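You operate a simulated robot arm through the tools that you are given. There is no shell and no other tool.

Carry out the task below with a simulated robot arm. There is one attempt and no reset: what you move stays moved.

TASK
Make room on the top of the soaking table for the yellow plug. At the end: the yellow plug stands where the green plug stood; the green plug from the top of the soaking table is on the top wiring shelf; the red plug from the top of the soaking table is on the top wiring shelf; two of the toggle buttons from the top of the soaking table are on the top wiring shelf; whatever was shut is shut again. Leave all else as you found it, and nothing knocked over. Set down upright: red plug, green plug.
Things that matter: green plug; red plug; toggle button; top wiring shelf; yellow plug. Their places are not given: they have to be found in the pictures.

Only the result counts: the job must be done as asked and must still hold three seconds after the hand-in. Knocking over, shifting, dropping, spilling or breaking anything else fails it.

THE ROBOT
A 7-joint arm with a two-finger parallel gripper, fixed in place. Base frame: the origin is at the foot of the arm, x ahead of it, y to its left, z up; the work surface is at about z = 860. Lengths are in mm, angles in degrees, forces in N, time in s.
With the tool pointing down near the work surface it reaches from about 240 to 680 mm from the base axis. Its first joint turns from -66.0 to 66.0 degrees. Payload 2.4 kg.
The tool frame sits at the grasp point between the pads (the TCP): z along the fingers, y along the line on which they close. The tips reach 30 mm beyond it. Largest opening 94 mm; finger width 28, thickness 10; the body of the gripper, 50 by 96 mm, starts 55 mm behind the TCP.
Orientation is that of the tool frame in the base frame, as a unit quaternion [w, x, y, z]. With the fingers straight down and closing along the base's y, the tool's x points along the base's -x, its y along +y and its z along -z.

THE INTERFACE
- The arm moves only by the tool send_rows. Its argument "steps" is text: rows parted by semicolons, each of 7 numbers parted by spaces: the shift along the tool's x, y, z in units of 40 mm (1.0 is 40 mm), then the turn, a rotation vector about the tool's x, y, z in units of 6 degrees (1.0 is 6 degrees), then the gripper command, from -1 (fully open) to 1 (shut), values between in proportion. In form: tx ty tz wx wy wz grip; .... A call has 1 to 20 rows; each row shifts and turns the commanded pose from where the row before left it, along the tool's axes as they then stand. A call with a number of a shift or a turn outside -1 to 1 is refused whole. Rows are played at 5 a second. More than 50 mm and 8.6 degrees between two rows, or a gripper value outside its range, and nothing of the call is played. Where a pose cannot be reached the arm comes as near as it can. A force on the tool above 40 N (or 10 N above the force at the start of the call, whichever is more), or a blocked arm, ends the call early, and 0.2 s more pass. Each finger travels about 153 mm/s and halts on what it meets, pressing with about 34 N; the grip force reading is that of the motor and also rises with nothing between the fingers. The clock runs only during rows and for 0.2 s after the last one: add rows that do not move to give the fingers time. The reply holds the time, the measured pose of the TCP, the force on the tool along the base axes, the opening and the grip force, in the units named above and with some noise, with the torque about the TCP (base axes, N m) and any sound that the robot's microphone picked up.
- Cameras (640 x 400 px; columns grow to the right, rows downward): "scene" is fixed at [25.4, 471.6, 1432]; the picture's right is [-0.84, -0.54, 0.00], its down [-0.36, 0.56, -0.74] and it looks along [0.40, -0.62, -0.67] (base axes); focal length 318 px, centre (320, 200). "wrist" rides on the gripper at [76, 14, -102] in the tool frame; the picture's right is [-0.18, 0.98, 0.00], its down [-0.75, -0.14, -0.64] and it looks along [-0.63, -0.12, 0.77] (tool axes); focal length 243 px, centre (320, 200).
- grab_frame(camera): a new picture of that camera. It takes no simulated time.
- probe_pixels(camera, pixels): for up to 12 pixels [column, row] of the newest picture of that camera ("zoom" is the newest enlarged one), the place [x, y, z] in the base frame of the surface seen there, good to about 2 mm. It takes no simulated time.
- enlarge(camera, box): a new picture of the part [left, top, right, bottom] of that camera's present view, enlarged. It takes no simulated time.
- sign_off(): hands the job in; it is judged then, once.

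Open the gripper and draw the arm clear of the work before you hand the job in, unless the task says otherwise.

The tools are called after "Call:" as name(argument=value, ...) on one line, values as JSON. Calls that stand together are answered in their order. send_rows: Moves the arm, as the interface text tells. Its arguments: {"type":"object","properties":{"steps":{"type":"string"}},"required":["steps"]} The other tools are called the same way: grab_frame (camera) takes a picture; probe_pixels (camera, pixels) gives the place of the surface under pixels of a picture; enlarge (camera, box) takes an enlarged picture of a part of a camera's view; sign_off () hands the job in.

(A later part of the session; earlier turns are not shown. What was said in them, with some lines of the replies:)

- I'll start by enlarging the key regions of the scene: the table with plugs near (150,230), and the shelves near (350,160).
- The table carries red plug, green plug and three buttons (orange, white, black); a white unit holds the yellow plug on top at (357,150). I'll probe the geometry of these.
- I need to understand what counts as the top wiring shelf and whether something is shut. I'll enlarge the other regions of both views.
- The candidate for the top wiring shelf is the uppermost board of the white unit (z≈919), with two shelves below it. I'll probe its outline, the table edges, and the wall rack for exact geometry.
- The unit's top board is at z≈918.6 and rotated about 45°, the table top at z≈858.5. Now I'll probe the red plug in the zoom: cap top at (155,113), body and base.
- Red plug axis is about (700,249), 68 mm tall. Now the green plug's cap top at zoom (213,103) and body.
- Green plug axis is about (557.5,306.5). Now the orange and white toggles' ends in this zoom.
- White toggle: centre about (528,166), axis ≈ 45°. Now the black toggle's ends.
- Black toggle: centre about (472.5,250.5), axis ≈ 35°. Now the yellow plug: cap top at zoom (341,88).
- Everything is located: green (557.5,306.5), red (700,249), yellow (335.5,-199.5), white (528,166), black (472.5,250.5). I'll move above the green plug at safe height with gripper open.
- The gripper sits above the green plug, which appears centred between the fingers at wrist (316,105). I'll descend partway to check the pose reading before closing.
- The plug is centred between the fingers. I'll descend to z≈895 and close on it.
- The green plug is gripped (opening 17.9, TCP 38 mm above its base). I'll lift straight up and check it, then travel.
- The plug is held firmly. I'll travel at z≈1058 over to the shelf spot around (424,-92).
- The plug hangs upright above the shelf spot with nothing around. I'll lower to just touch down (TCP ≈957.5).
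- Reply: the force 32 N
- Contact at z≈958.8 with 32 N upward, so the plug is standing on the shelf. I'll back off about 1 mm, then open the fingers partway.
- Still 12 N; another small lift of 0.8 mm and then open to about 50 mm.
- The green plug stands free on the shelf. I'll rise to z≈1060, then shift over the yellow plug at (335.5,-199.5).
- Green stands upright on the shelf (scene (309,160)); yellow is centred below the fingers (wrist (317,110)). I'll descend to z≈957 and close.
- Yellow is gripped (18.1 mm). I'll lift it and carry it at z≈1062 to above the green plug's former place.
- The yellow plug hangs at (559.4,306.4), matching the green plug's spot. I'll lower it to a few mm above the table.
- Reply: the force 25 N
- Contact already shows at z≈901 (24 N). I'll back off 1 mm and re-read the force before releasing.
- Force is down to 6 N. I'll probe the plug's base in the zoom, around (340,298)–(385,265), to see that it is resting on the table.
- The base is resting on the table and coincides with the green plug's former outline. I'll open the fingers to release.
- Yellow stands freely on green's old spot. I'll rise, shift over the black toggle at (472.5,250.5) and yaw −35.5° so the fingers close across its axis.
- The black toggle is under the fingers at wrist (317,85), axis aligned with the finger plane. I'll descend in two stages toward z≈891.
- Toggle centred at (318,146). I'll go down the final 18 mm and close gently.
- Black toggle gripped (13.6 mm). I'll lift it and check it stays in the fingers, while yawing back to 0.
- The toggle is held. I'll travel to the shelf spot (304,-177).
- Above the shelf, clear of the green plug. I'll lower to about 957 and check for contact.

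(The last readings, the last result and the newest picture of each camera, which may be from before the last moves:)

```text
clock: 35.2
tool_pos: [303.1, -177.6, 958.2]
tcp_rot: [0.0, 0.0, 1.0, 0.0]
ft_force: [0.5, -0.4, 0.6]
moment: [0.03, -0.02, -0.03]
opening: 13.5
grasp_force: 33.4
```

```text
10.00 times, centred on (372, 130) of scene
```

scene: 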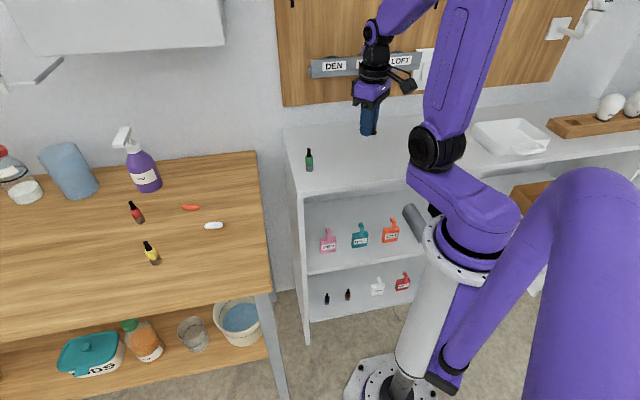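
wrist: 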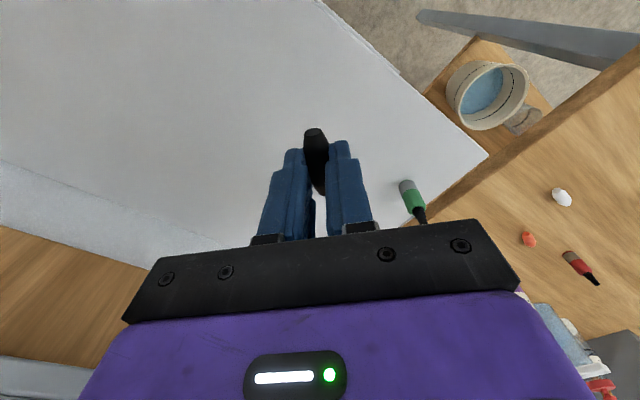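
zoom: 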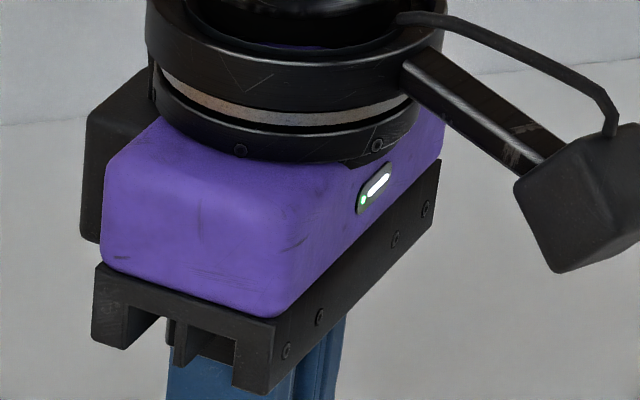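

No contact yet at 958. I'll continue down in small steps of 1–1.5 mm, which stop early if contact appears.

Call:
send_rows(steps="0 0 0.04 0 0 0 1; 0 0 0.03 0 0 0 1; 0 0 0 0 0 0 1")

Call:
enlarge(camera="scene", box=[340, 130, 404, 170])

```text
clock: 36.0
tool_pos: [302.7, -176.9, 954.9]
tcp_rot: [0.0, 0.0, 1.0, 0.0]
ft_force: [-0.3, 0.8, 0.8]
moment: [-0.01, 0.03, 0.01]
opening: 13.4
grasp_force: 33.8
```

```text
10.00 times, centred on (372, 150) of scene
```

zoom: 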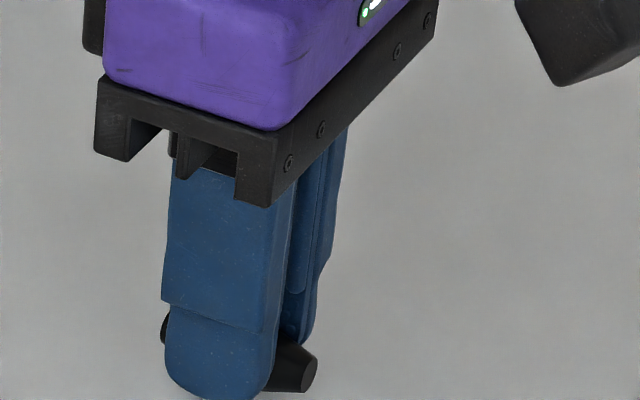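

No contact at 955; continuing with 1 mm steps.

Call:
send_rows(steps="0 0 0.025 0 0 0 1; 0 0 0.025 0 0 0 1; 0 0 0 0 0 0 1")

```text
clock: 36.8
tool_pos: [303.2, -176.7, 951.6]
tcp_rot: [0.0, 0.0, 1.0, 0.0]
ft_force: [-0.9, -0.4, -0.3]
moment: [0.01, 0.0, 0.02]
opening: 13.3
grasp_force: 34.1
```

Still no contact at 951.6; the toggle bottom should be almost there. Another 1 mm, twice.

Call:
send_rows(steps="0 0 0.025 0 0 0 1; 0 0 0 0 0 0 1")

Call:
enlarge(camera="scene", box=[340, 130, 404, 170])

```text
clock: 37.4
tool_pos: [302.5, -176.8, 951.4]
tcp_rot: [-0.001, 0.0, 1.0, 0.0]
ft_force: [0.5, -0.8, -0.8]
moment: [-0.03, -0.05, 0.0]
opening: 13.4
grasp_force: 34.4
```

```text
10.00 times, centred on (372, 150) of scene
```

zoom: 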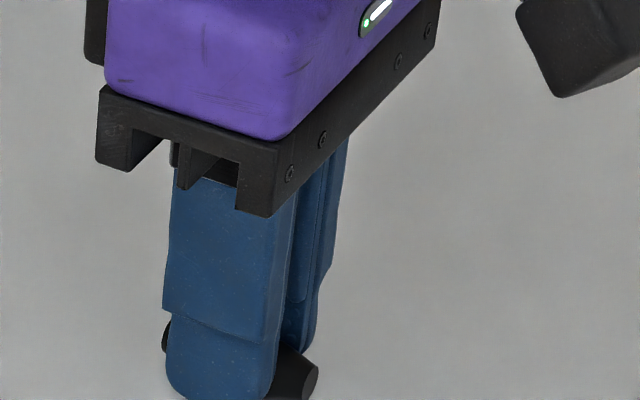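

Still free. I'll go down another millimetre at a time, watching for force.

Call:
send_rows(steps="0 0 0.02 0 0 0 1; 0 0 0 0 0 0 1")

Call:
enlarge(camera="scene", box=[350, 155, 382, 175])

```text
clock: 38.0
tool_pos: [303.6, -177.1, 951.7]
tcp_rot: [0.0, 0.0, 1.0, 0.0]
ft_force: [-1.8, 0.1, 13.3]
moment: [0.02, 0.03, 0.04]
opening: 13.4
grasp_force: 34.4
```

```text
16.00 times, centred on (366, 165) of scene
```

zoom: 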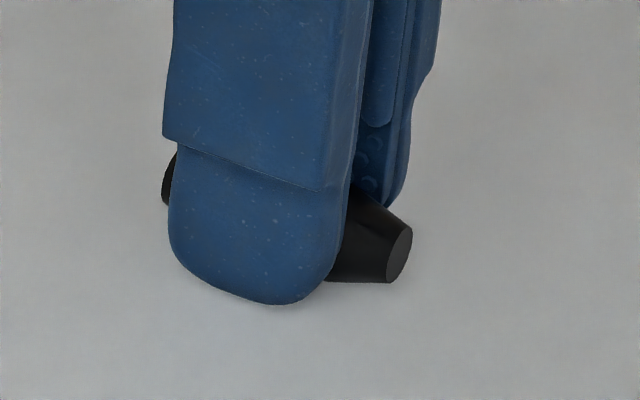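

Contact, 13 N: the toggle rests on the shelf. I'll relieve slightly and open slowly.

Call:
send_rows(steps="0 0 -0.01 0 0 0 1; 0 0 0 0 0 0 0.68; 0 0 0 0 0 0 0.6; 0 0 0 0 0 0 0.4; 0 0 0 0 0 0 0.2; 0 0 0 0 0 0 0.1; 0 0 0 0 0 0 0.1")

Call:
grab_frame(camera="wrist")

```text
clock: 39.6
tool_pos: [301.8, -178.2, 951.7]
tcp_rot: [-0.001, 0.0, 1.0, 0.0]
ft_force: [-0.2, -0.5, 0.9]
moment: [0.01, 0.0, -0.02]
opening: 42.3
grasp_force: 0.0
```

```text
taken
```

wrist: 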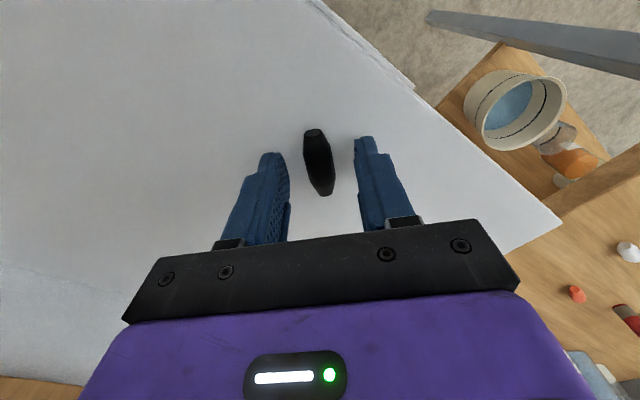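

Black toggle rests on the shelf. I'll rise and travel to above the white toggle at (528,166).

Call:
send_rows(steps="0 0 -0.65 0 0 0 0.1; 0 0 -1 0 0 0 0.1; 0 0 -1 0 0 0 0.1; -0.512 0.7795 0 0 0 0 0; -0.512 0.7795 0 0 0 0 0; -0.512 0.7795 0 0 0 0 0; -0.512 0.7795 0 0 0 0 0; -0.512 0.7795 0 0 0 0 0; -0.512 0.7795 0 0 0 0 0; -0.512 0.7795 0 0 0 0 0; -0.512 0.7795 0 0 0 0 0; -0.512 0.7795 0 0 0 0 0; -0.512 0.7795 0 0 0 0 0; -0.512 0.7795 0 0 0 0 0; 0 0 0 0 0 0 0")

Call:
send_rows(steps="0 0 0 0 0 -0.9375 0; 0 0 0 0 0 -0.9375 0; 0 0 0 0 0 -0.9375 0; 0 0 0 0 0 -0.9375 0; 0 0 0 0 0 -0.9375 0; 0 0 0 0 0 -0.9375 0; 0 0 0 0 0 -0.9375 0; 0 0 0 0 0 -0.9375 0; 0 0 0 0 0 0 0; 0 0 0 0 0 0 0")

Call:
grab_frame(camera="wrist")

Call:
grab_frame(camera="scene")

```text
clock: 42.8
tool_pos: [526.8, 166.9, 1057.1]
tcp_rot: [0.0, -0.001, 1.0, 0.0]
ft_force: [0.2, 0.7, 0.2]
moment: [-0.02, -0.02, -0.01]
opening: 46.8
grasp_force: 0.0
```

```text
clock: 45.0
tool_pos: [528.7, 166.2, 1057.2]
tcp_rot: [0.0, -0.382, 0.924, -0.001]
ft_force: [-0.6, 0.0, -0.4]
moment: [-0.01, 0.0, 0.0]
opening: 46.8
grasp_force: 0.0
```

```text
taken
```

wrist: 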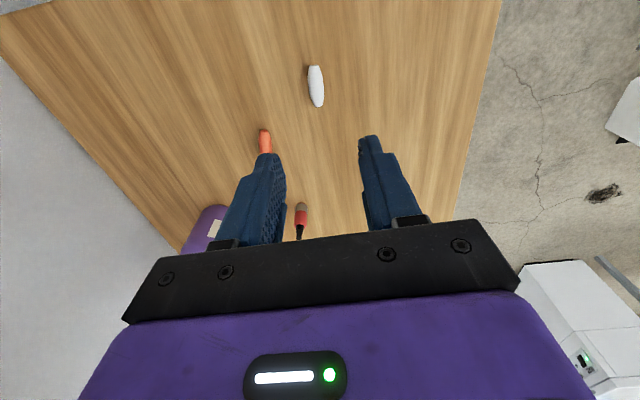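

```text
taken
```

scene: 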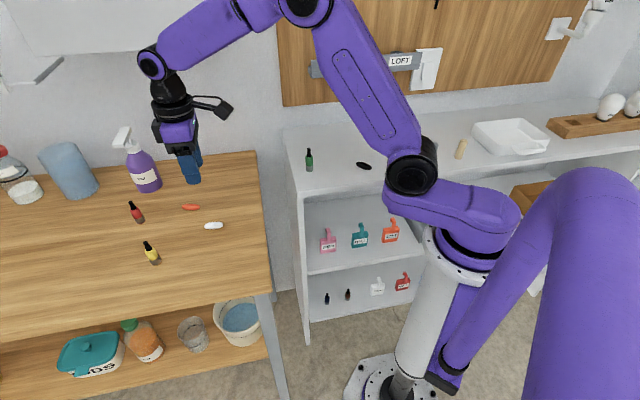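

White toggle is at wrist (316,86), aligned. I'll descend to ~909 with a 4 mm shift toward it and look again.

Call:
send_rows(steps="0 -0.1 1 0 0 0 0; 0 0 1 0 0 0 0; 0 0 1 0 0 0 0; 0 0 0.7 0 0 0 0; 0 0 0 0 0 0 0")

Call:
grab_frame(camera="wrist")

```text
clock: 46.2
tool_pos: [530.6, 164.3, 908.2]
tcp_rot: [0.0, -0.382, 0.924, 0.0]
ft_force: [-0.1, 0.2, -0.5]
moment: [-0.02, -0.03, -0.01]
opening: 47.0
grasp_force: 0.1
```

```text
taken
```

wrist: 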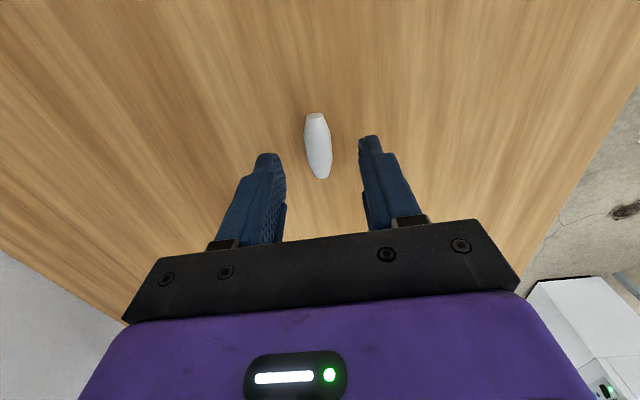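

Centred at (317,146). Now the final 17 mm down and close.

Call:
send_rows(steps="0 0 0.3 0 0 0 0; 0 0 0.12 0 0 0 0; 0 0 0 0 0 0 0; 0 0 0 0 0 0 0.5; 0 0 0 0 0 0 1; 0 0 0 0 0 0 1; 0 0 0 0 0 0 1")

Call:
grab_frame(camera="wrist")

```text
clock: 47.8
tool_pos: [531.4, 163.6, 891.6]
tcp_rot: [-0.001, -0.383, 0.924, 0.0]
ft_force: [0.1, 0.3, 0.1]
moment: [-0.01, -0.01, 0.01]
opening: 13.3
grasp_force: 33.8
```

```text
taken
```

wrist: 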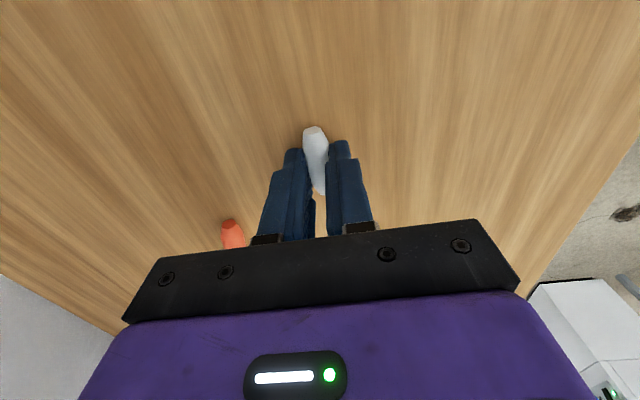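

White toggle gripped (13.3 mm). Lift, yaw back to 0 and travel toward (364,-86).

Call:
send_rows(steps="0 0 -0.3 0 0 0 1; 0 0 -0.85 0 0 0 1; 0 0 -1 0 0 0 1; 0 0 -1 0 0 0 1; 0 0 -1 0 0 0 1; 0 0 0 0 0 0.9375 1; 0 0 0 0 0 0.9375 1; 0 0 0 0 0 0.9375 1; 0 0 0 0 0 0.9375 1; 0 0 0 0 0 0.9375 1; 0 0 0 0 0 0.9375 1; 0 0 0 0 0 0.9375 1; 0 0 0 0 0 0.9375 1; 0 0 0 0 0 0 1")

Call:
send_rows(steps="0.5203 -0.78 0 0 0 0 1; 0.5203 -0.78 0 0 0 0 1; 0.5203 -0.78 0 0 0 0 1; 0.5203 -0.78 0 0 0 0 1; 0.5203 -0.78 0 0 0 0 1; 0.5203 -0.78 0 0 0 0 1; 0.5203 -0.78 0 0 0 0 1; 0.5203 -0.78 0 0 0 0 1; 0 0 0 0 0 0 1; 0 0 0 0 0 0 1")

Call:
grab_frame(camera="wrist")

```text
clock: 50.8
tool_pos: [531.4, 162.3, 1058.1]
tcp_rot: [0.0, 0.001, 1.0, 0.0]
ft_force: [0.1, 0.7, 1.3]
moment: [0.0, -0.02, 0.03]
opening: 13.6
grasp_force: 33.7
```

```text
clock: 53.0
tool_pos: [363.3, -87.6, 1058.7]
tcp_rot: [0.0, 0.001, 1.0, 0.0]
ft_force: [0.4, -0.1, -0.6]
moment: [0.01, 0.0, 0.0]
opening: 13.4
grasp_force: 33.9
```

```text
taken
```

wrist: 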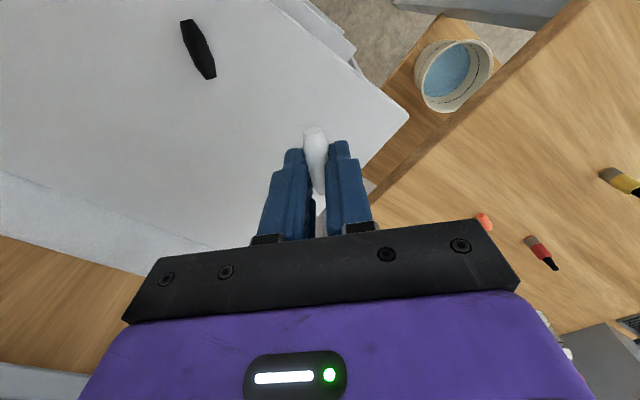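

The white toggle hangs above (363,-88). I'll lower to ~955 and then by millimetres.

Call:
send_rows(steps="0 0 0.9 0 0 0 1; 0 0 0.9 0 0 0 1; 0 0 0.7 0 0 0 1; 0 0 0.08 0 0 0 1; 0 0 0 0 0 0 1; 0 0 0 0 0 0 1")

Call:
enlarge(camera="scene", box=[295, 130, 359, 190])

```text
clock: 54.4
tool_pos: [366.9, -87.3, 956.2]
tcp_rot: [0.0, 0.0, 1.0, -0.001]
ft_force: [0.4, 0.5, 0.6]
moment: [0.02, 0.0, 0.0]
opening: 13.3
grasp_force: 34.5
```

```text
6.67 times, centred on (327, 160) of scene
```

zoom: 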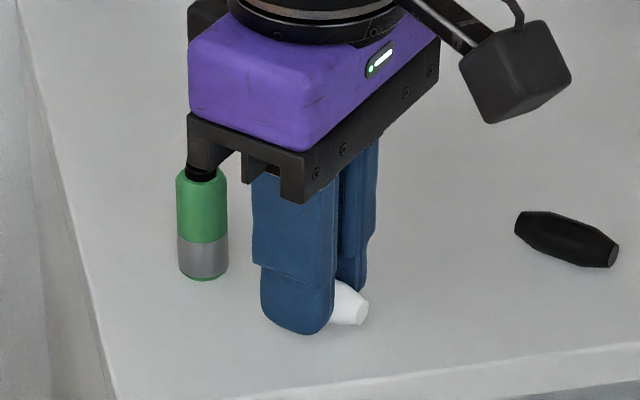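

No contact and the green plug is clear. Continue down 3 mm then 1 mm.

Call:
send_rows(steps="0 0 0.04 0 0 0 1; 0 0 0.03 0 0 0 1; 0 0 0 0 0 0 1")

Call:
send_rows(steps="0 0 0.025 0 0 0 1; 0 0 0 0 0 0 1")

```text
clock: 55.2
tool_pos: [365.7, -86.2, 953.1]
tcp_rot: [0.0, 0.0, 1.0, 0.0]
ft_force: [0.1, 0.6, -0.4]
moment: [0.01, 0.01, -0.03]
opening: 13.1
grasp_force: 33.5
```

```text
clock: 55.8
tool_pos: [365.0, -86.2, 951.8]
tcp_rot: [0.0, 0.0, 1.0, 0.0]
ft_force: [0.0, 0.3, 0.5]
moment: [-0.02, 0.01, 0.0]
opening: 13.2
grasp_force: 34.1
```

Still no load at 951.8. One more millimetre.

Call:
send_rows(steps="0 0 0.02 0 0 0 1; 0 0 0 0 0 0 1")

```text
clock: 56.4
tool_pos: [365.6, -85.2, 950.9]
tcp_rot: [0.001, 0.0, 1.0, 0.0]
ft_force: [0.2, -1.7, 5.0]
moment: [-0.07, 0.02, 0.01]
opening: 13.1
grasp_force: 33.6
```

Light contact (5 N): the toggle rests on the shelf. I'll open slowly.

Call:
send_rows(steps="0 0 0 0 0 0 0.68; 0 0 0 0 0 0 0.6; 0 0 0 0 0 0 0.4; 0 0 0 0 0 0 0.2; 0 0 0 0 0 0 0.1; 0 0 0 0 0 0 0.1")

Call:
grab_frame(camera="wrist")

```text
clock: 57.8
tool_pos: [364.1, -85.7, 952.1]
tcp_rot: [0.0, 0.0, 1.0, 0.0]
ft_force: [-0.2, -0.4, -0.3]
moment: [0.02, 0.0, 0.01]
opening: 42.3
grasp_force: 0.0
```

```text
taken
```

wrist: 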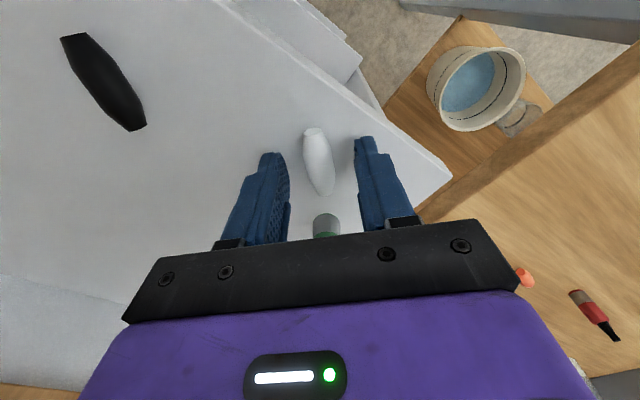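

White toggle rests on the shelf. Now for the red plug at (700,249), beyond vertical reach: I'll rise, go to (600,200), yaw toward it and tilt the tool outward by 30°.

Call:
send_rows(steps="0 0 -0.7 0 0 0 0.1; 0 0 -1 0 0 0 0.1; 0 0 -1 0 0 0 0.1; -0.5888 0.715 0 0 0 0 0; -0.5888 0.715 0 0 0 0 0; -0.5888 0.715 0 0 0 0 0; -0.5888 0.715 0 0 0 0 0; -0.5888 0.715 0 0 0 0 0; -0.5888 0.715 0 0 0 0 0; -0.5888 0.715 0 0 0 0 0; -0.5888 0.715 0 0 0 0 0; -0.5888 0.715 0 0 0 0 0; -0.5888 0.715 0 0 0 0 0; 0 0 0 0 0 0 0")

Call:
send_rows(steps="0 0 0 0 0 -0.8175 -0.1; 0 0 0 0 0 -0.8175 -0.1; 0 0 0 0 0 -0.8175 -0.1; 0 0 0 0 0 -0.8175 -0.1; 0 0 0 0 -1 0 -0.1; 0 0 0 0 -1 0 -0.1; 0 0 0 0 -1 0 -0.1; 0 0 0 0 -1 0 -0.1; 0 0 0 0 -1 0 -0.1; 0 0 0 0 0 0 -0.1; 0 0 0 0 0 0 -0.1")

Call:
grab_frame(camera="scene")

Call:
grab_frame(camera="wrist")

```text
clock: 60.8
tool_pos: [600.1, 199.8, 1058.2]
tcp_rot: [0.0, 0.0, 1.0, 0.001]
ft_force: [0.6, 0.8, -0.2]
moment: [0.0, 0.01, 0.01]
opening: 47.0
grasp_force: 0.0
```

```text
clock: 63.2
tool_pos: [601.7, 199.0, 1058.2]
tcp_rot: [0.255, -0.165, 0.952, 0.044]
ft_force: [-0.5, -0.2, 0.0]
moment: [-0.04, -0.03, 0.02]
opening: 51.8
grasp_force: 0.2
```

```text
taken
```

scene: 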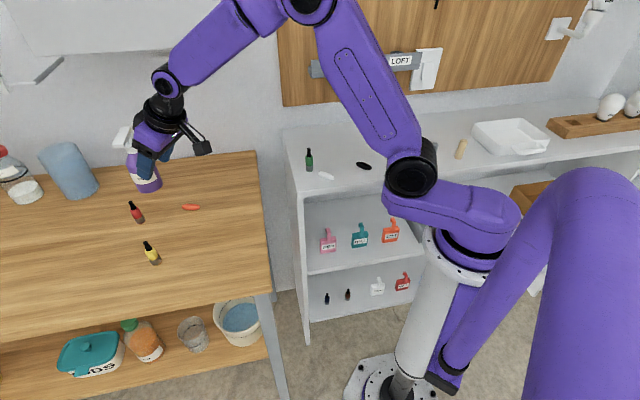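

```text
taken
```

wrist: 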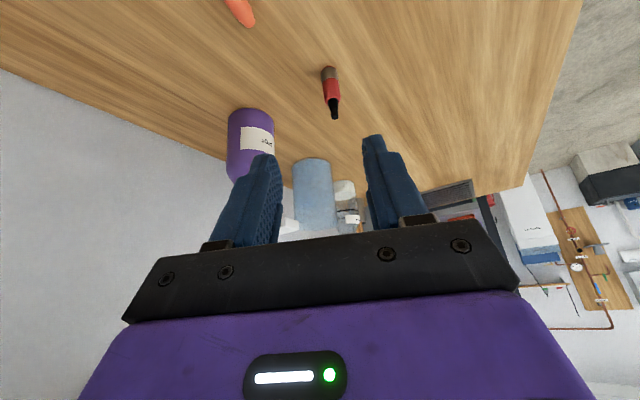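

The tilt is in place and the red plug is visible at wrist (331,90), with the spray bottle well to the side. I'll probe the red plug from this view to refine its position.

Call:
enlarge(camera="wrist", box=[298, 55, 362, 130])

Call:
probe_pixels(camera="wrist", pixels=[[335, 115], [334, 108], [331, 90], [328, 70], [325, 90], [338, 90], [336, 75], [250, 130], [240, 170]])

```text
5.33 times, centred on (330, 92) of wrist
```

zoom: 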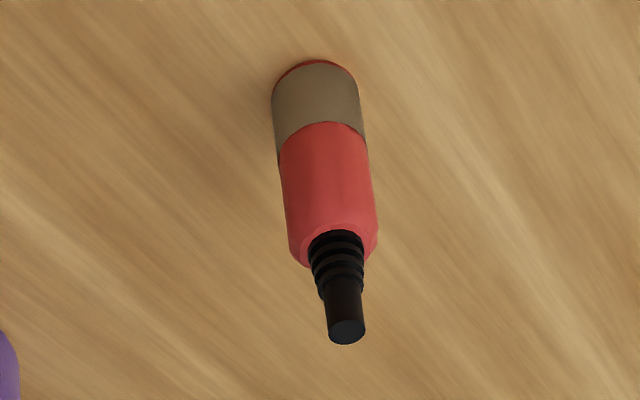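

```text
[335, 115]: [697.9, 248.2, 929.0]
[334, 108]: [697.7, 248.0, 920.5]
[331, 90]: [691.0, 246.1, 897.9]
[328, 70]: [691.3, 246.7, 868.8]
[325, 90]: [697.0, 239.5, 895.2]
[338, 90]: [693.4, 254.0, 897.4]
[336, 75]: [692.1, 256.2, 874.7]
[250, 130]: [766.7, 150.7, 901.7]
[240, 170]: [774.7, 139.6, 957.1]
```

Red plug axis refined to about (699,248.7). I'll move above it at z≈985 with the tilted tool.

Call:
send_rows(steps="-0.361 0.085 0.736 0 0 0 -0.1; -0.361 0.085 0.736 0 0 0 -0.1; -0.361 0.085 0.736 0 0 0 -0.1; -0.361 0.085 0.736 0 0 0 -0.1; 0 0 0 0 0 0 -0.1; 0 0 0 0 0 0 -0.1")

Call:
grab_frame(camera="wrist")

Call:
grab_frame(camera="scene")

```text
clock: 64.6
tool_pos: [698.8, 249.5, 985.9]
tcp_rot: [0.255, -0.164, 0.952, 0.044]
ft_force: [-0.6, -0.7, -0.3]
moment: [0.0, -0.01, 0.02]
opening: 51.5
grasp_force: 0.1
```

```text
taken
```

wrist: 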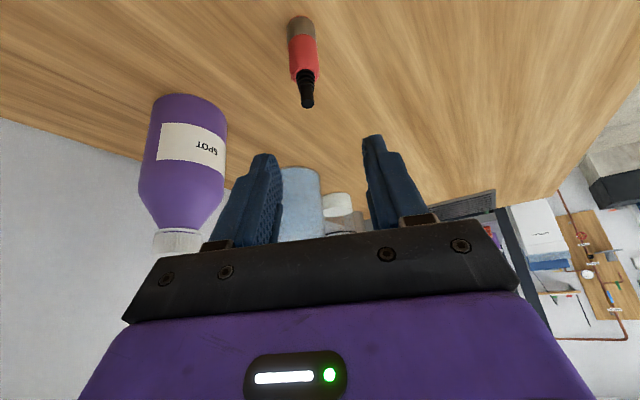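

```text
taken
```

scene: 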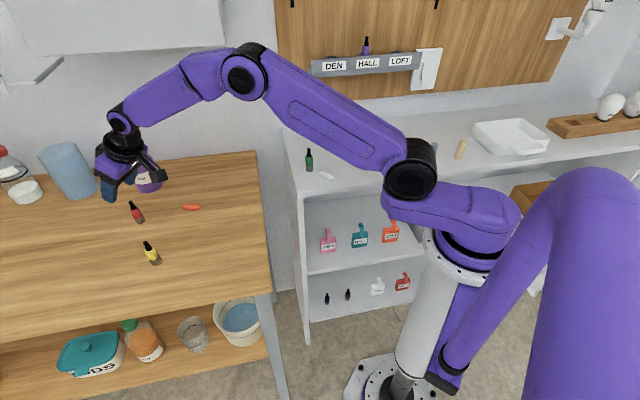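

Reached (698.8,249.5,985.9) with the plug lined up between the fingers. I'll descend vertically to z≈897 in the tilted attitude.

Call:
send_rows(steps="0.369 -0.015 0.639 0 0 0 -0.1; 0.369 -0.015 0.639 0 0 0 -0.1; 0 0 0 0 0 0 -0.1")

Call:
grab_frame(camera="wrist")

Call:
enlarge(camera="scene", box=[80, 130, 208, 230])

```text
clock: 65.4
tool_pos: [699.8, 247.9, 926.1]
tcp_rot: [0.255, -0.165, 0.952, 0.044]
ft_force: [-0.1, 0.0, -0.3]
moment: [0.01, -0.03, -0.01]
opening: 51.7
grasp_force: 0.1
```

```text
taken
```

wrist: 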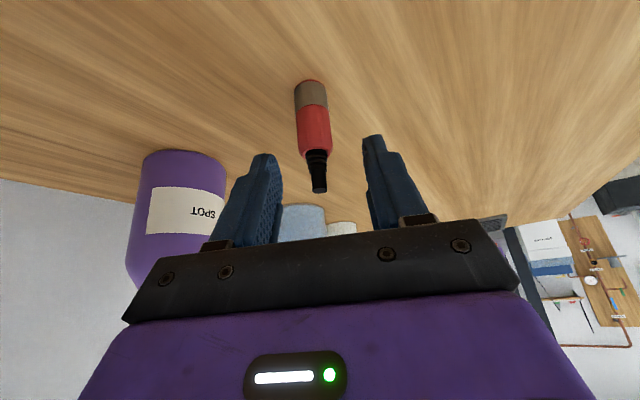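

```text
4.00 times, centred on (144, 180) of scene
```

zoom: 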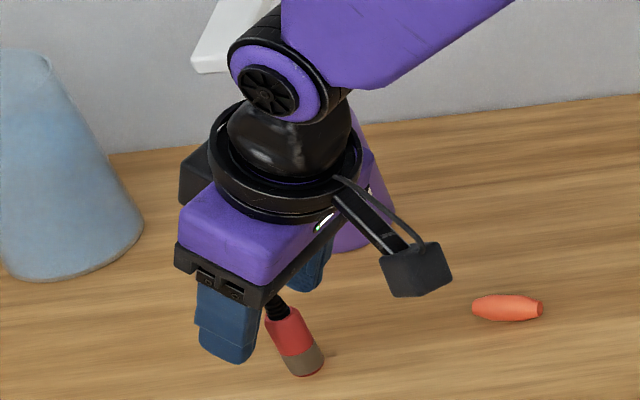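

All clear; final 29 mm down, then settle and read before closing.

Call:
send_rows(steps="0.2 -0.01 0.346 0 0 0 -0.1; 0.165 0 0.286 0 0 0 -0.1; 0 0 0 0 0 0 -0.1")

Call:
grab_frame(camera="wrist")

```text
clock: 66.2
tool_pos: [699.8, 246.9, 896.3]
tcp_rot: [0.255, -0.165, 0.952, 0.044]
ft_force: [-0.2, 0.2, 0.9]
moment: [-0.02, -0.02, -0.03]
opening: 51.8
grasp_force: 0.0
```

```text
taken
```

wrist: 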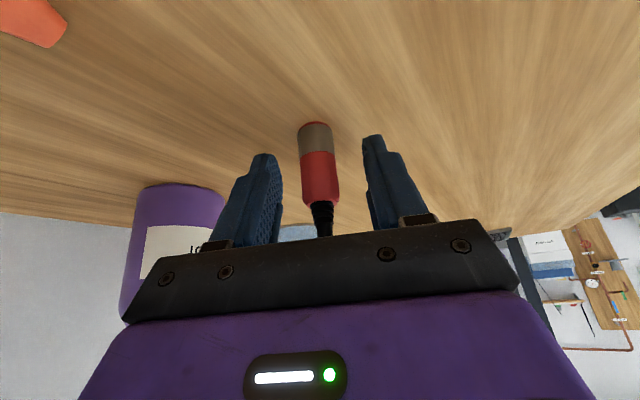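

The red plug stands between the fingers with no contact. Closing now.

Call:
send_rows(steps="0 0 0 0 0 0 0.3; 0 0 0 0 0 0 0.5; 0 0 0 0 0 0 1; 0 0 0 0 0 0 1; 0 0 0 0 0 0 1")

Call:
grab_frame(camera="wrist")

Call:
enlarge(camera="scene", box=[80, 160, 208, 240])

```text
clock: 67.4
tool_pos: [698.4, 247.7, 897.2]
tcp_rot: [0.255, -0.164, 0.952, 0.043]
ft_force: [0.3, -1.0, 1.8]
moment: [-0.05, -0.01, -0.02]
opening: 18.0
grasp_force: 33.9
```

```text
taken
```

wrist: 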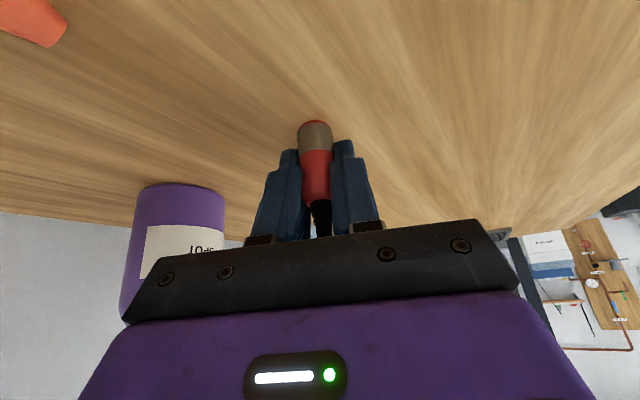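

```text
5.00 times, centred on (144, 200) of scene
```

zoom: 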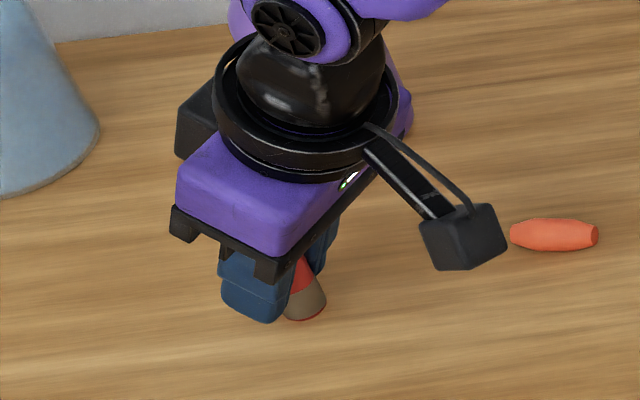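

Red plug gripped (18.0 mm). I'll lift vertically to z≈987, then retreat to (601,199,1060) along the way I came.

Call:
send_rows(steps="-0.2 0 -0.346 0 0 0 1; -0.369 0 -0.639 0 0 0 1; -0.369 0 -0.639 0 0 0 1; -0.2 0 -0.346 0 0 0 1; 0.361 -0.085 -0.736 0 0 0 1; 0.361 -0.085 -0.736 0 0 0 1; 0.361 -0.085 -0.736 0 0 0 1; 0.361 -0.085 -0.736 0 0 0 1; 0 0 0 0 0 0 1; 0 0 0 0 0 0 1")

Call:
grab_frame(camera="scene")

Call:
grab_frame(camera="wrist")

```text
clock: 69.6
tool_pos: [600.9, 199.0, 1060.2]
tcp_rot: [0.255, -0.165, 0.952, 0.044]
ft_force: [-0.6, 0.4, -0.2]
moment: [0.0, 0.0, 0.04]
opening: 18.2
grasp_force: 34.1
```

```text
taken
```

scene: 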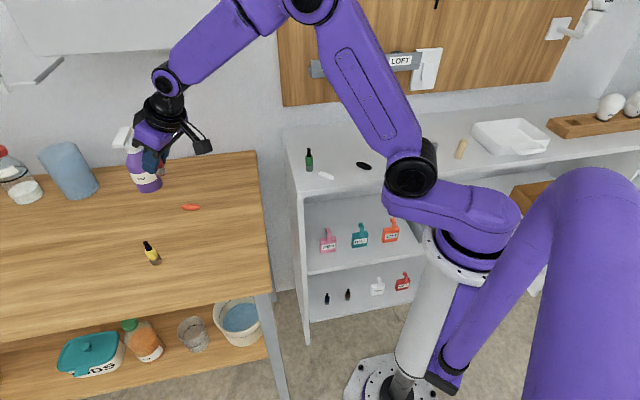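

```text
taken
```

wrist: 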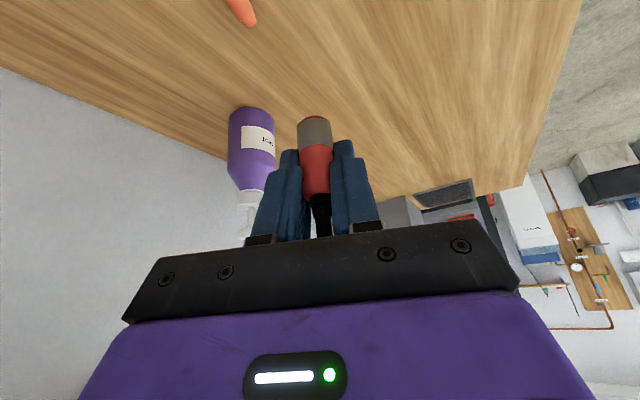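

Red is held and the table objects are unmoved. I'll carry it toward the shelf while turning the tool about the vertical so that the arm keeps the same relative posture; first half now.

Call:
send_rows(steps="0.6376 -0.6039 -0.3681 0.318 0 0.551 1; 0.6014 -0.6516 -0.3472 0.318 0 0.551 1; 0.5624 -0.6965 -0.3247 0.318 0 0.551 1; 0.5209 -0.7382 -0.3008 0.318 0 0.551 1; 0.4772 -0.7766 -0.2755 0.318 0 0.551 1; 0.4314 -0.8116 -0.2491 0.318 0 0.551 1; 0 0 0 0 0 0 1")

Call:
grab_frame(camera="scene")

```text
clock: 71.2
tool_pos: [482.9, 3.4, 1059.5]
tcp_rot: [0.259, 0.028, 0.965, -0.007]
ft_force: [0.6, -0.4, -0.5]
moment: [-0.03, 0.0, 0.03]
opening: 18.1
grasp_force: 33.8
```

```text
taken
```

scene: 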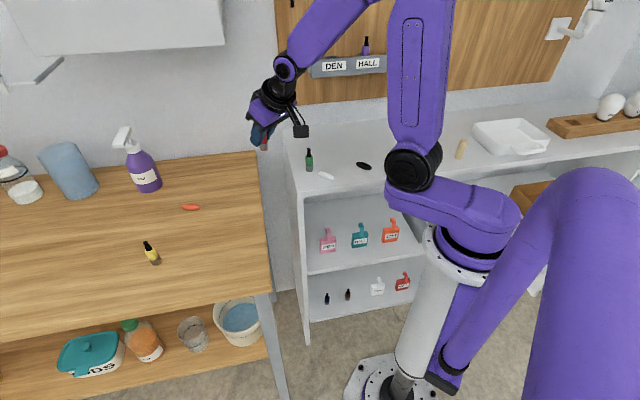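

On track at (483,3,1060). Second half of the carry to above (385,-160).

Call:
send_rows(steps="0.3836 -0.8430 -0.2215 0.318 0 0.551 1; 0.3341 -0.8706 -0.1929 0.318 0 0.551 1; 0.2832 -0.8943 -0.1635 0.318 0 0.551 1; 0.2309 -0.9142 -0.1333 0.318 0 0.551 1; 0.1776 -0.9299 -0.1025 0.318 0 0.551 1; 0 0 0 0 0 0 1; 0 0 0 0 0 0 1")

Call:
grab_frame(camera="scene")

Call:
grab_frame(camera="wrist")

```text
clock: 72.8
tool_pos: [384.5, -162.1, 1059.4]
tcp_rot: [0.254, 0.188, 0.948, -0.05]
ft_force: [-0.1, 0.0, -1.6]
moment: [0.02, -0.01, 0.03]
opening: 18.4
grasp_force: 34.1
```

```text
taken
```

scene: 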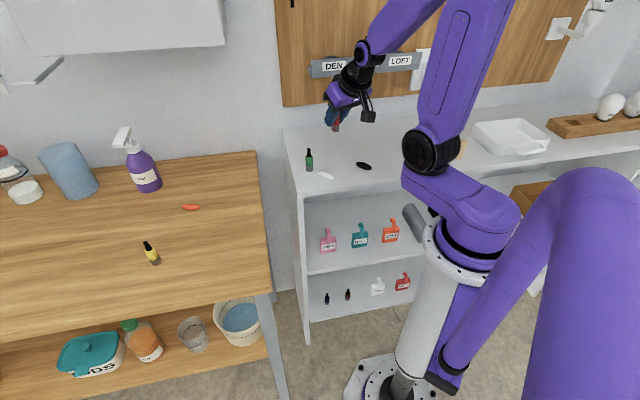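

```text
taken
```

wrist: 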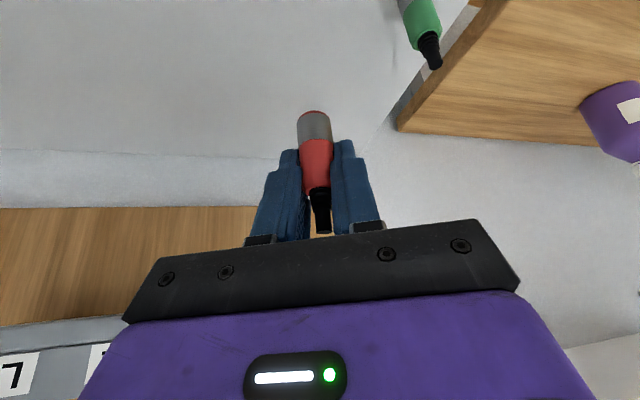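

The red plug hangs upright at (384.5,-162), clear of green and both toggles. I'll lower to about z 964.

Call:
send_rows(steps="0.396 0 0.686 0 0 0 1; 0.396 0 0.686 0 0 0 1; 0.396 0 0.686 0 0 0 1; 0 0 0 0 0 0 1; 0 0 0 0 0 0 1")

Call:
enlarge(camera="scene", box=[295, 105, 391, 185])

```text
clock: 74.0
tool_pos: [389.7, -157.1, 990.7]
tcp_rot: [0.253, 0.187, 0.948, -0.05]
ft_force: [-0.9, -0.1, -1.0]
moment: [0.0, 0.03, 0.01]
opening: 18.5
grasp_force: 34.4
out of reach, approached as far as the arm can: row 1, 2
```

```text
5.00 times, centred on (343, 145) of scene
```

zoom: 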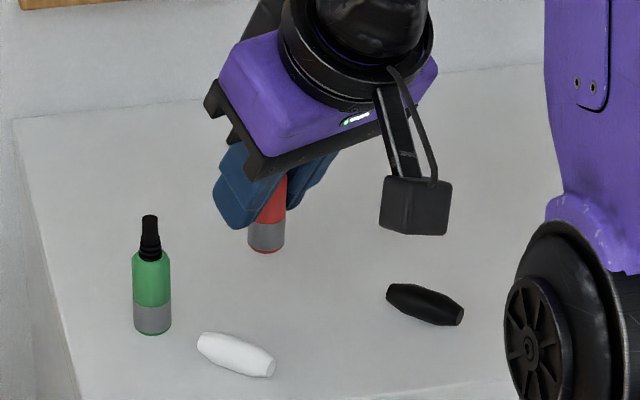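

The arm reports out of reach here at z≈991 with this tilt: the spot is too near the base. I'll rise 60 mm and move outward to a farther shelf spot around (485,-160), still clear of the others and the wall rack.

Call:
send_rows(steps="-0.375 0 -0.65 0 0 0 1; -0.375 0 -0.65 0 0 0 1; 0 0 0 0 0 0 1; 0 0 0 0 0 0 1")

```text
clock: 75.0
tool_pos: [389.5, -158.1, 1050.9]
tcp_rot: [0.254, 0.187, 0.948, -0.05]
ft_force: [0.6, -0.6, -0.3]
moment: [0.0, -0.01, 0.01]
opening: 18.4
grasp_force: 33.8
```

Now at (389.5,-158,1051), no load. Moving outward to (485,-160).

Call:
send_rows(steps="-0.645 0.278 0.372 0 0 0 1; -0.645 0.278 0.372 0 0 0 1; -0.645 0.278 0.372 0 0 0 1; 0 0 0 0 0 0 1; 0 0 0 0 0 0 1")

Call:
grab_frame(camera="scene")

Call:
grab_frame(camera="wrist")

```text
clock: 76.2
tool_pos: [485.8, -160.8, 1050.0]
tcp_rot: [0.253, 0.187, 0.948, -0.05]
ft_force: [-0.2, -0.6, -0.4]
moment: [-0.01, -0.01, -0.02]
opening: 18.4
grasp_force: 33.8
```

```text
taken
```

scene: 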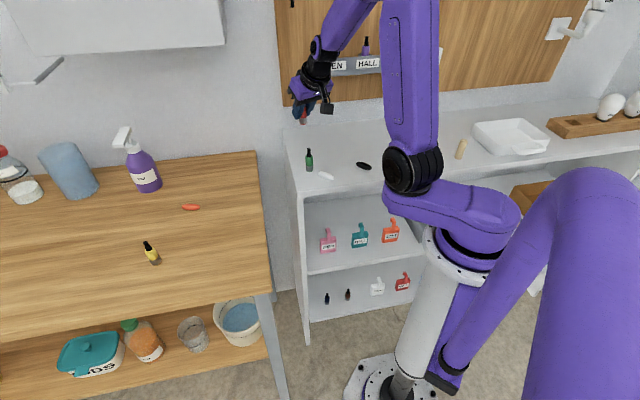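

```text
taken
```

wrist: 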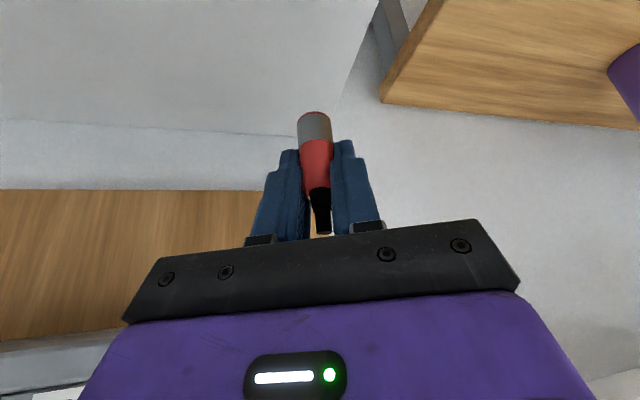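

In position at (486,-161,1050) and clear of the rack. Lowering to about 965.

Call:
send_rows(steps="0.354 0 0.613 0 0 0 1; 0.354 0 0.613 0 0 0 1; 0.354 0 0.613 0 0 0 1; 0 0 0 0 0 0 1; 0 0 0 0 0 0 1")

Call:
enlarge(camera="scene", box=[275, 85, 371, 165])

```text
clock: 77.4
tool_pos: [485.3, -160.6, 965.3]
tcp_rot: [0.254, 0.187, 0.948, -0.051]
ft_force: [-0.2, -0.7, 0.4]
moment: [-0.05, 0.04, 0.01]
opening: 18.5
grasp_force: 33.6
```

```text
5.00 times, centred on (323, 125) of scene
```

zoom: 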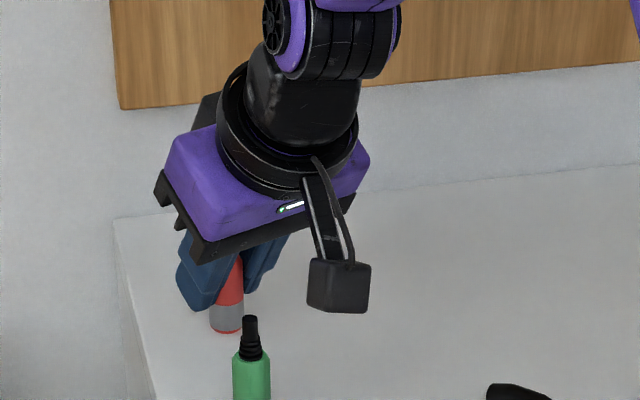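

Reached 965 with no contact. Continue down in small steps until contact.

Call:
send_rows(steps="0.025 0 0.0433 0 0 0 1; 0.025 0 0.0433 0 0 0 1; 0 0 0 0 0 0 1")

Call:
send_rows(steps="0.0125 0 0.0217 0 0 0 1; 0 0 0 0 0 0 1")

```text
clock: 78.2
tool_pos: [485.6, -160.0, 963.0]
tcp_rot: [0.257, 0.187, 0.947, -0.051]
ft_force: [-6.7, 0.4, 31.4]
moment: [0.05, 0.26, 0.03]
opening: 18.7
grasp_force: 34.4
```

```text
clock: 78.8
tool_pos: [486.5, -161.5, 962.1]
tcp_rot: [0.257, 0.187, 0.947, -0.051]
ft_force: [0.6, -2.2, 32.2]
moment: [-0.11, -0.1, -0.01]
opening: 18.6
grasp_force: 34.4
```

Contact at about 963 with 32 N. I'll back off 1.5 mm and check the force and the plug's stance.

Call:
send_rows(steps="-0.019 0 -0.0325 0 0 0 1; 0 0 0 0 0 0 1; 0 0 0 0 0 0 1")

Call:
enlarge(camera="scene", box=[300, 130, 340, 155])

Call:
enlarge(camera="wrist", box=[240, 80, 400, 240])

```text
clock: 79.6
tool_pos: [486.1, -160.6, 962.6]
tcp_rot: [0.255, 0.188, 0.947, -0.05]
ft_force: [4.2, -1.2, 15.5]
moment: [-0.12, -0.22, 0.01]
opening: 18.6
grasp_force: 33.5
```

```text
16.00 times, centred on (320, 142) of scene
```

zoom: 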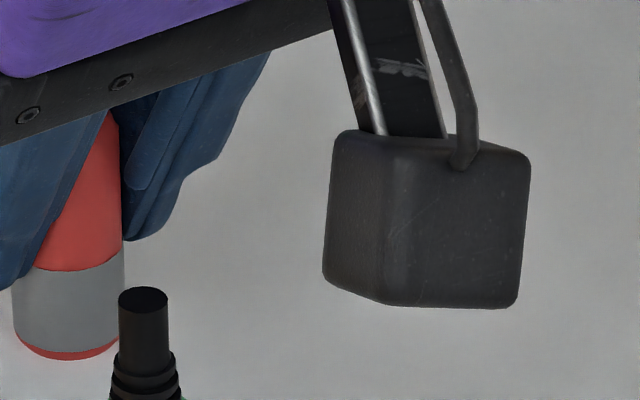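

```text
2.50 times, centred on (320, 160) of wrist
```

zoom: 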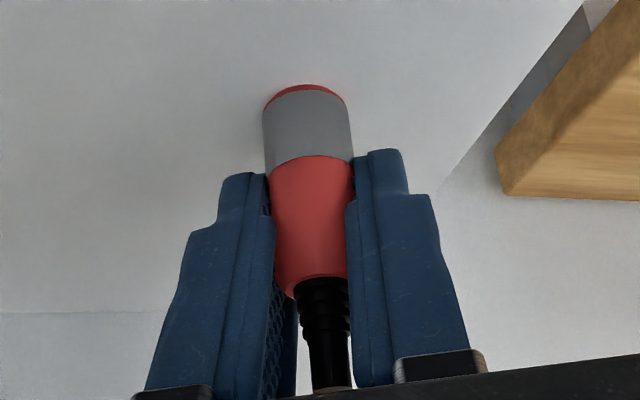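

Force is 15 N. I'll probe the held plug along its length in this wrist zoom to check that it's vertical.

Call:
probe_pixels(camera="zoom", pixels=[[305, 100], [306, 120], [308, 145], [311, 180], [314, 220], [318, 260], [264, 120], [350, 115], [277, 200], [351, 200], [328, 330], [331, 370]])

```text
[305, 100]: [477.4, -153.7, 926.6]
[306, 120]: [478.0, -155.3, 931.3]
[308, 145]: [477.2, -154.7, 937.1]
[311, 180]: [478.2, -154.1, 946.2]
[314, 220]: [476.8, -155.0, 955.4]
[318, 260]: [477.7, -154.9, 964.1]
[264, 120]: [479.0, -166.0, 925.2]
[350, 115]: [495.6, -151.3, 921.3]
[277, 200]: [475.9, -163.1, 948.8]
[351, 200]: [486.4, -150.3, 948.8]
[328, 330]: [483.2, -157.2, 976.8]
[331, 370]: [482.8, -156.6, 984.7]
```

The surface line is at x≈477.5, y≈-154.7 from z 926 to 964, so the plug is vertical. I'll relieve a little more and open slowly.

Call:
send_rows(steps="-0.01 0 -0.0173 0 0 0 1; 0 0 0 0 0 0 1; 0 0 0 0 0 0 1")

```text
clock: 80.4
tool_pos: [483.9, -159.3, 961.6]
tcp_rot: [0.253, 0.188, 0.948, -0.05]
ft_force: [1.8, 0.4, 8.4]
moment: [0.06, -0.09, -0.01]
opening: 18.5
grasp_force: 33.9
```

Force is 8 N, the plug lightly seated. Opening slowly now.

Call:
send_rows(steps="0 0 0 0 0 0 0.58; 0 0 0 0 0 0 0.5; 0 0 0 0 0 0 0.35; 0 0 0 0 0 0 0.2; 0 0 0 0 0 0 0; 0 0 0 0 0 0 0")

Call:
grab_frame(camera="wrist")

Call:
enlarge(camera="scene", box=[275, 95, 371, 175])

```text
clock: 81.8
tool_pos: [484.9, -161.3, 961.9]
tcp_rot: [0.253, 0.188, 0.948, -0.051]
ft_force: [0.5, -0.2, 0.6]
moment: [0.01, 0.01, -0.04]
opening: 47.0
grasp_force: 0.1
```

```text
taken
```

wrist: 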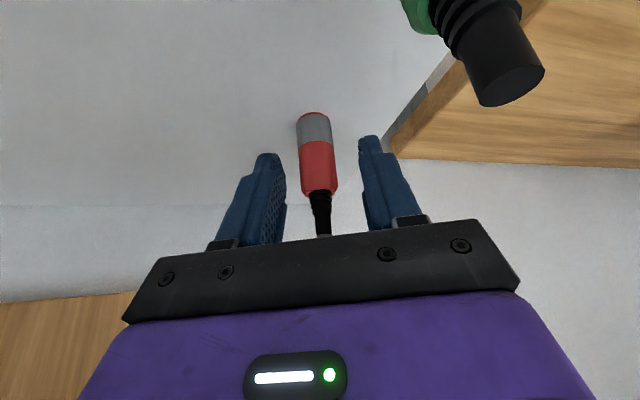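

```text
5.00 times, centred on (323, 135) of scene
```

zoom: 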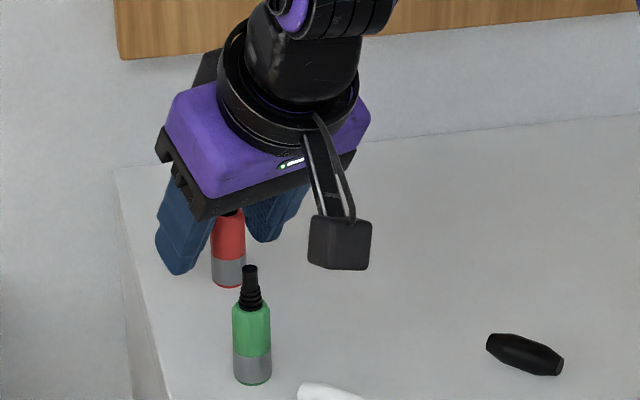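

The red plug stands on its own. I'll rise vertically 100 mm to clear it.

Call:
send_rows(steps="-0.15 0 -0.26 0 0 0 0; -0.3125 0 -0.541 0 0 0 0; -0.3125 0 -0.541 0 0 0 0; -0.3125 0 -0.541 0 0 0 0; -0.1625 0 -0.281 0 0 0 0; 0 0 0 0 0 0 0")

Call:
grab_frame(camera="wrist")

Call:
grab_frame(camera="scene")

```text
clock: 83.2
tool_pos: [482.8, -161.9, 1062.6]
tcp_rot: [0.254, 0.188, 0.947, -0.051]
ft_force: [0.0, 0.2, 0.6]
moment: [-0.02, -0.03, 0.04]
opening: 46.8
grasp_force: 0.1
```

```text
taken
```

wrist: 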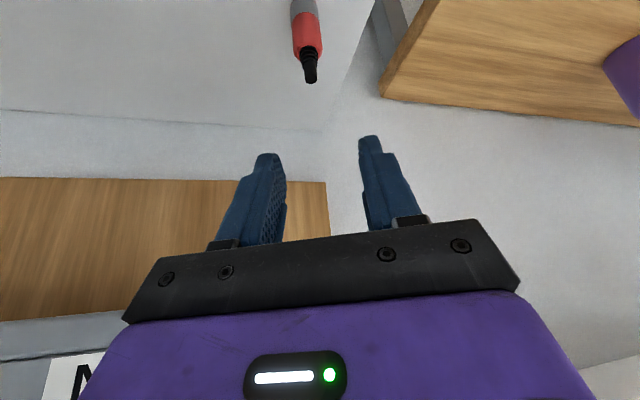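

```text
taken
```

scene: 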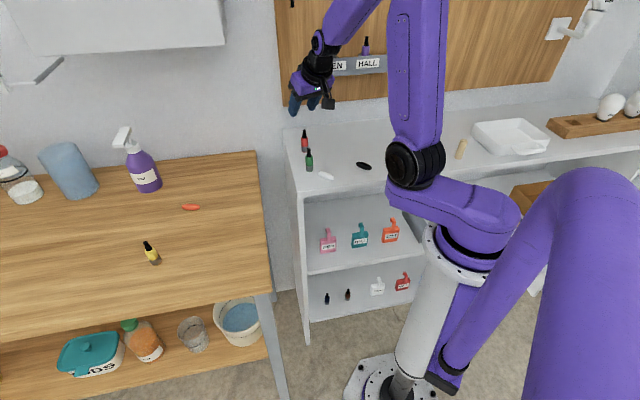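

Red, green, white and black all stand or lie on the top shelf. I'll retreat inward and away from the shelf, then level the tool.

Call:
send_rows(steps="0.4194 0.771 -0.407 0 0 0 -0.3; 0.4194 0.771 -0.407 0 0 0 -0.3; 0.4194 0.771 -0.407 0 0 0 -0.3; 0.4194 0.771 -0.407 0 0 0 -0.3; 0.4194 0.771 -0.407 0 0 0 -0.3; 0.4194 0.771 -0.407 0 0 0 -0.3; 0.4194 0.771 -0.407 0 0 0 -0.3; 0 0 0 0 0 0 -0.3")

Call:
send_rows(steps="0 0 0 0 1 0 -1; 0 0 0 0 1 0 -1; 0 0 0 0 1 0 -1; 0 0 0 0 1 0 -1; 0 0 0 0 1 0 -1; 0 0 0 0 0 -0.93 -1; 0 0 0 0 0 -0.93 -1; 0 0 0 0 0 -0.93 -1; 0 0 0 0 0 -0.93 -1; 0 0 0 0 0 0 -1; 0 0 0 0 0 0 -1")

Call:
grab_frame(camera="scene")

Call:
grab_frame(camera="wrist")

```text
clock: 85.0
tool_pos: [418.4, 99.1, 1100.8]
tcp_rot: [0.254, 0.188, 0.947, -0.051]
ft_force: [0.1, 0.0, 0.1]
moment: [-0.02, 0.0, 0.0]
opening: 61.1
grasp_force: 0.1
```

```text
clock: 87.4
tool_pos: [421.1, 99.1, 1102.2]
tcp_rot: [0.0, 0.0, 1.0, 0.001]
ft_force: [-0.5, 0.3, -0.7]
moment: [-0.01, 0.0, 0.01]
opening: 94.0
grasp_force: 0.1
```

```text
taken
```

scene: 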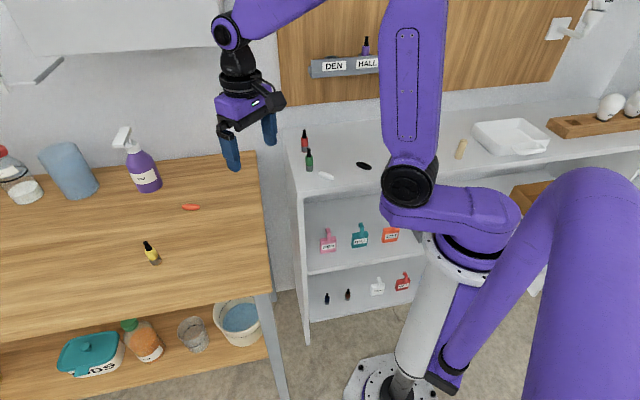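

```text
taken
```

wrist: 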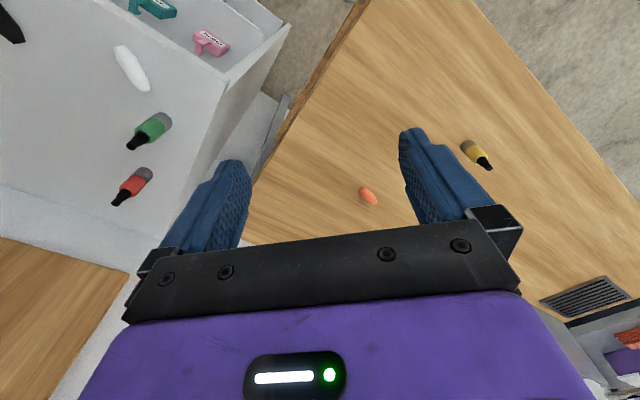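

Everything is in place and the arm is clear. I'll do a last check with enlargements of the yellow plug at (152,253) and the shelf group at (310,155).

Call:
enlarge(camera="scene", box=[125, 232, 189, 272])

Call:
probe_pixels(camera="zoom", pixels=[[213, 103], [223, 98], [290, 155], [280, 225], [240, 240], [325, 210], [305, 328], [260, 295], [366, 288]])

Call:
enlarge(camera="scene", box=[285, 120, 381, 190])

```text
10.00 times, centred on (157, 252) of scene
```

zoom: 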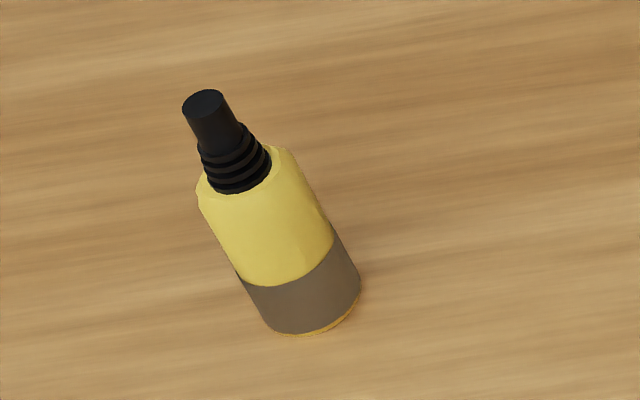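

```text
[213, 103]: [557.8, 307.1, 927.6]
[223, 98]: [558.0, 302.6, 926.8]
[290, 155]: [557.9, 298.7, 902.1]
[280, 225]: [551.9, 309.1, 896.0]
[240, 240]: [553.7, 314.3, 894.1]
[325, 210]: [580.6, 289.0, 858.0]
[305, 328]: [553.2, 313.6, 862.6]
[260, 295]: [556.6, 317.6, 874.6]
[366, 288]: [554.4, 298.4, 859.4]
```

```text
5.71 times, centred on (333, 155) of scene
```

zoom: 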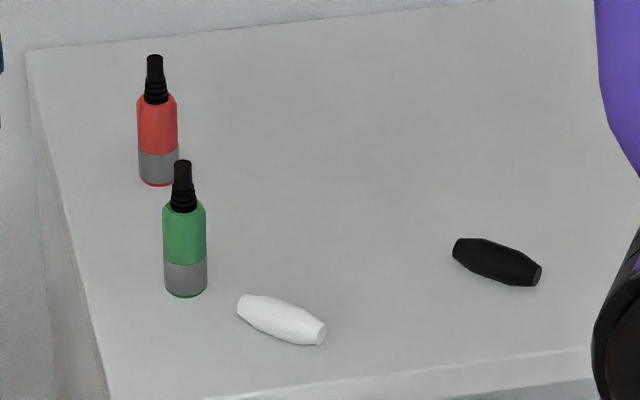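

The yellow plug stands within about 2 mm of where the green plug stood. Red and green are upright on the top shelf, with the white and black toggles lying beside them. The orange toggle and everything else look untouched, and the gripper is open and clear, so I'm handing in.

Call:
sign_off()

```text
The job is handed in.
```

The job is handed in, and the last pictures before it showed everything where the task asked. No verdict came back from the hand-in.

- **Yellow plug:** it stands on the soaking table, about 2 mm from where the green plug stood.
- **Green and red plugs:** both stand upright on the top wiring shelf.
- **Toggle buttons:** I moved the white and black ones to the top wiring shelf and left the orange one on the table.
- **Top wiring shelf:** nothing was labelled, so I took it to be the top board of the white unit, where the yellow plug had been standing. The job rests on that reading.
- **Shut things:** I saw nothing that needed opening, and opened nothing.
- **Everything else:** nothing was knocked over, and I saw no sign of anything else having moved.

The arm is clear of the work with the gripper open.
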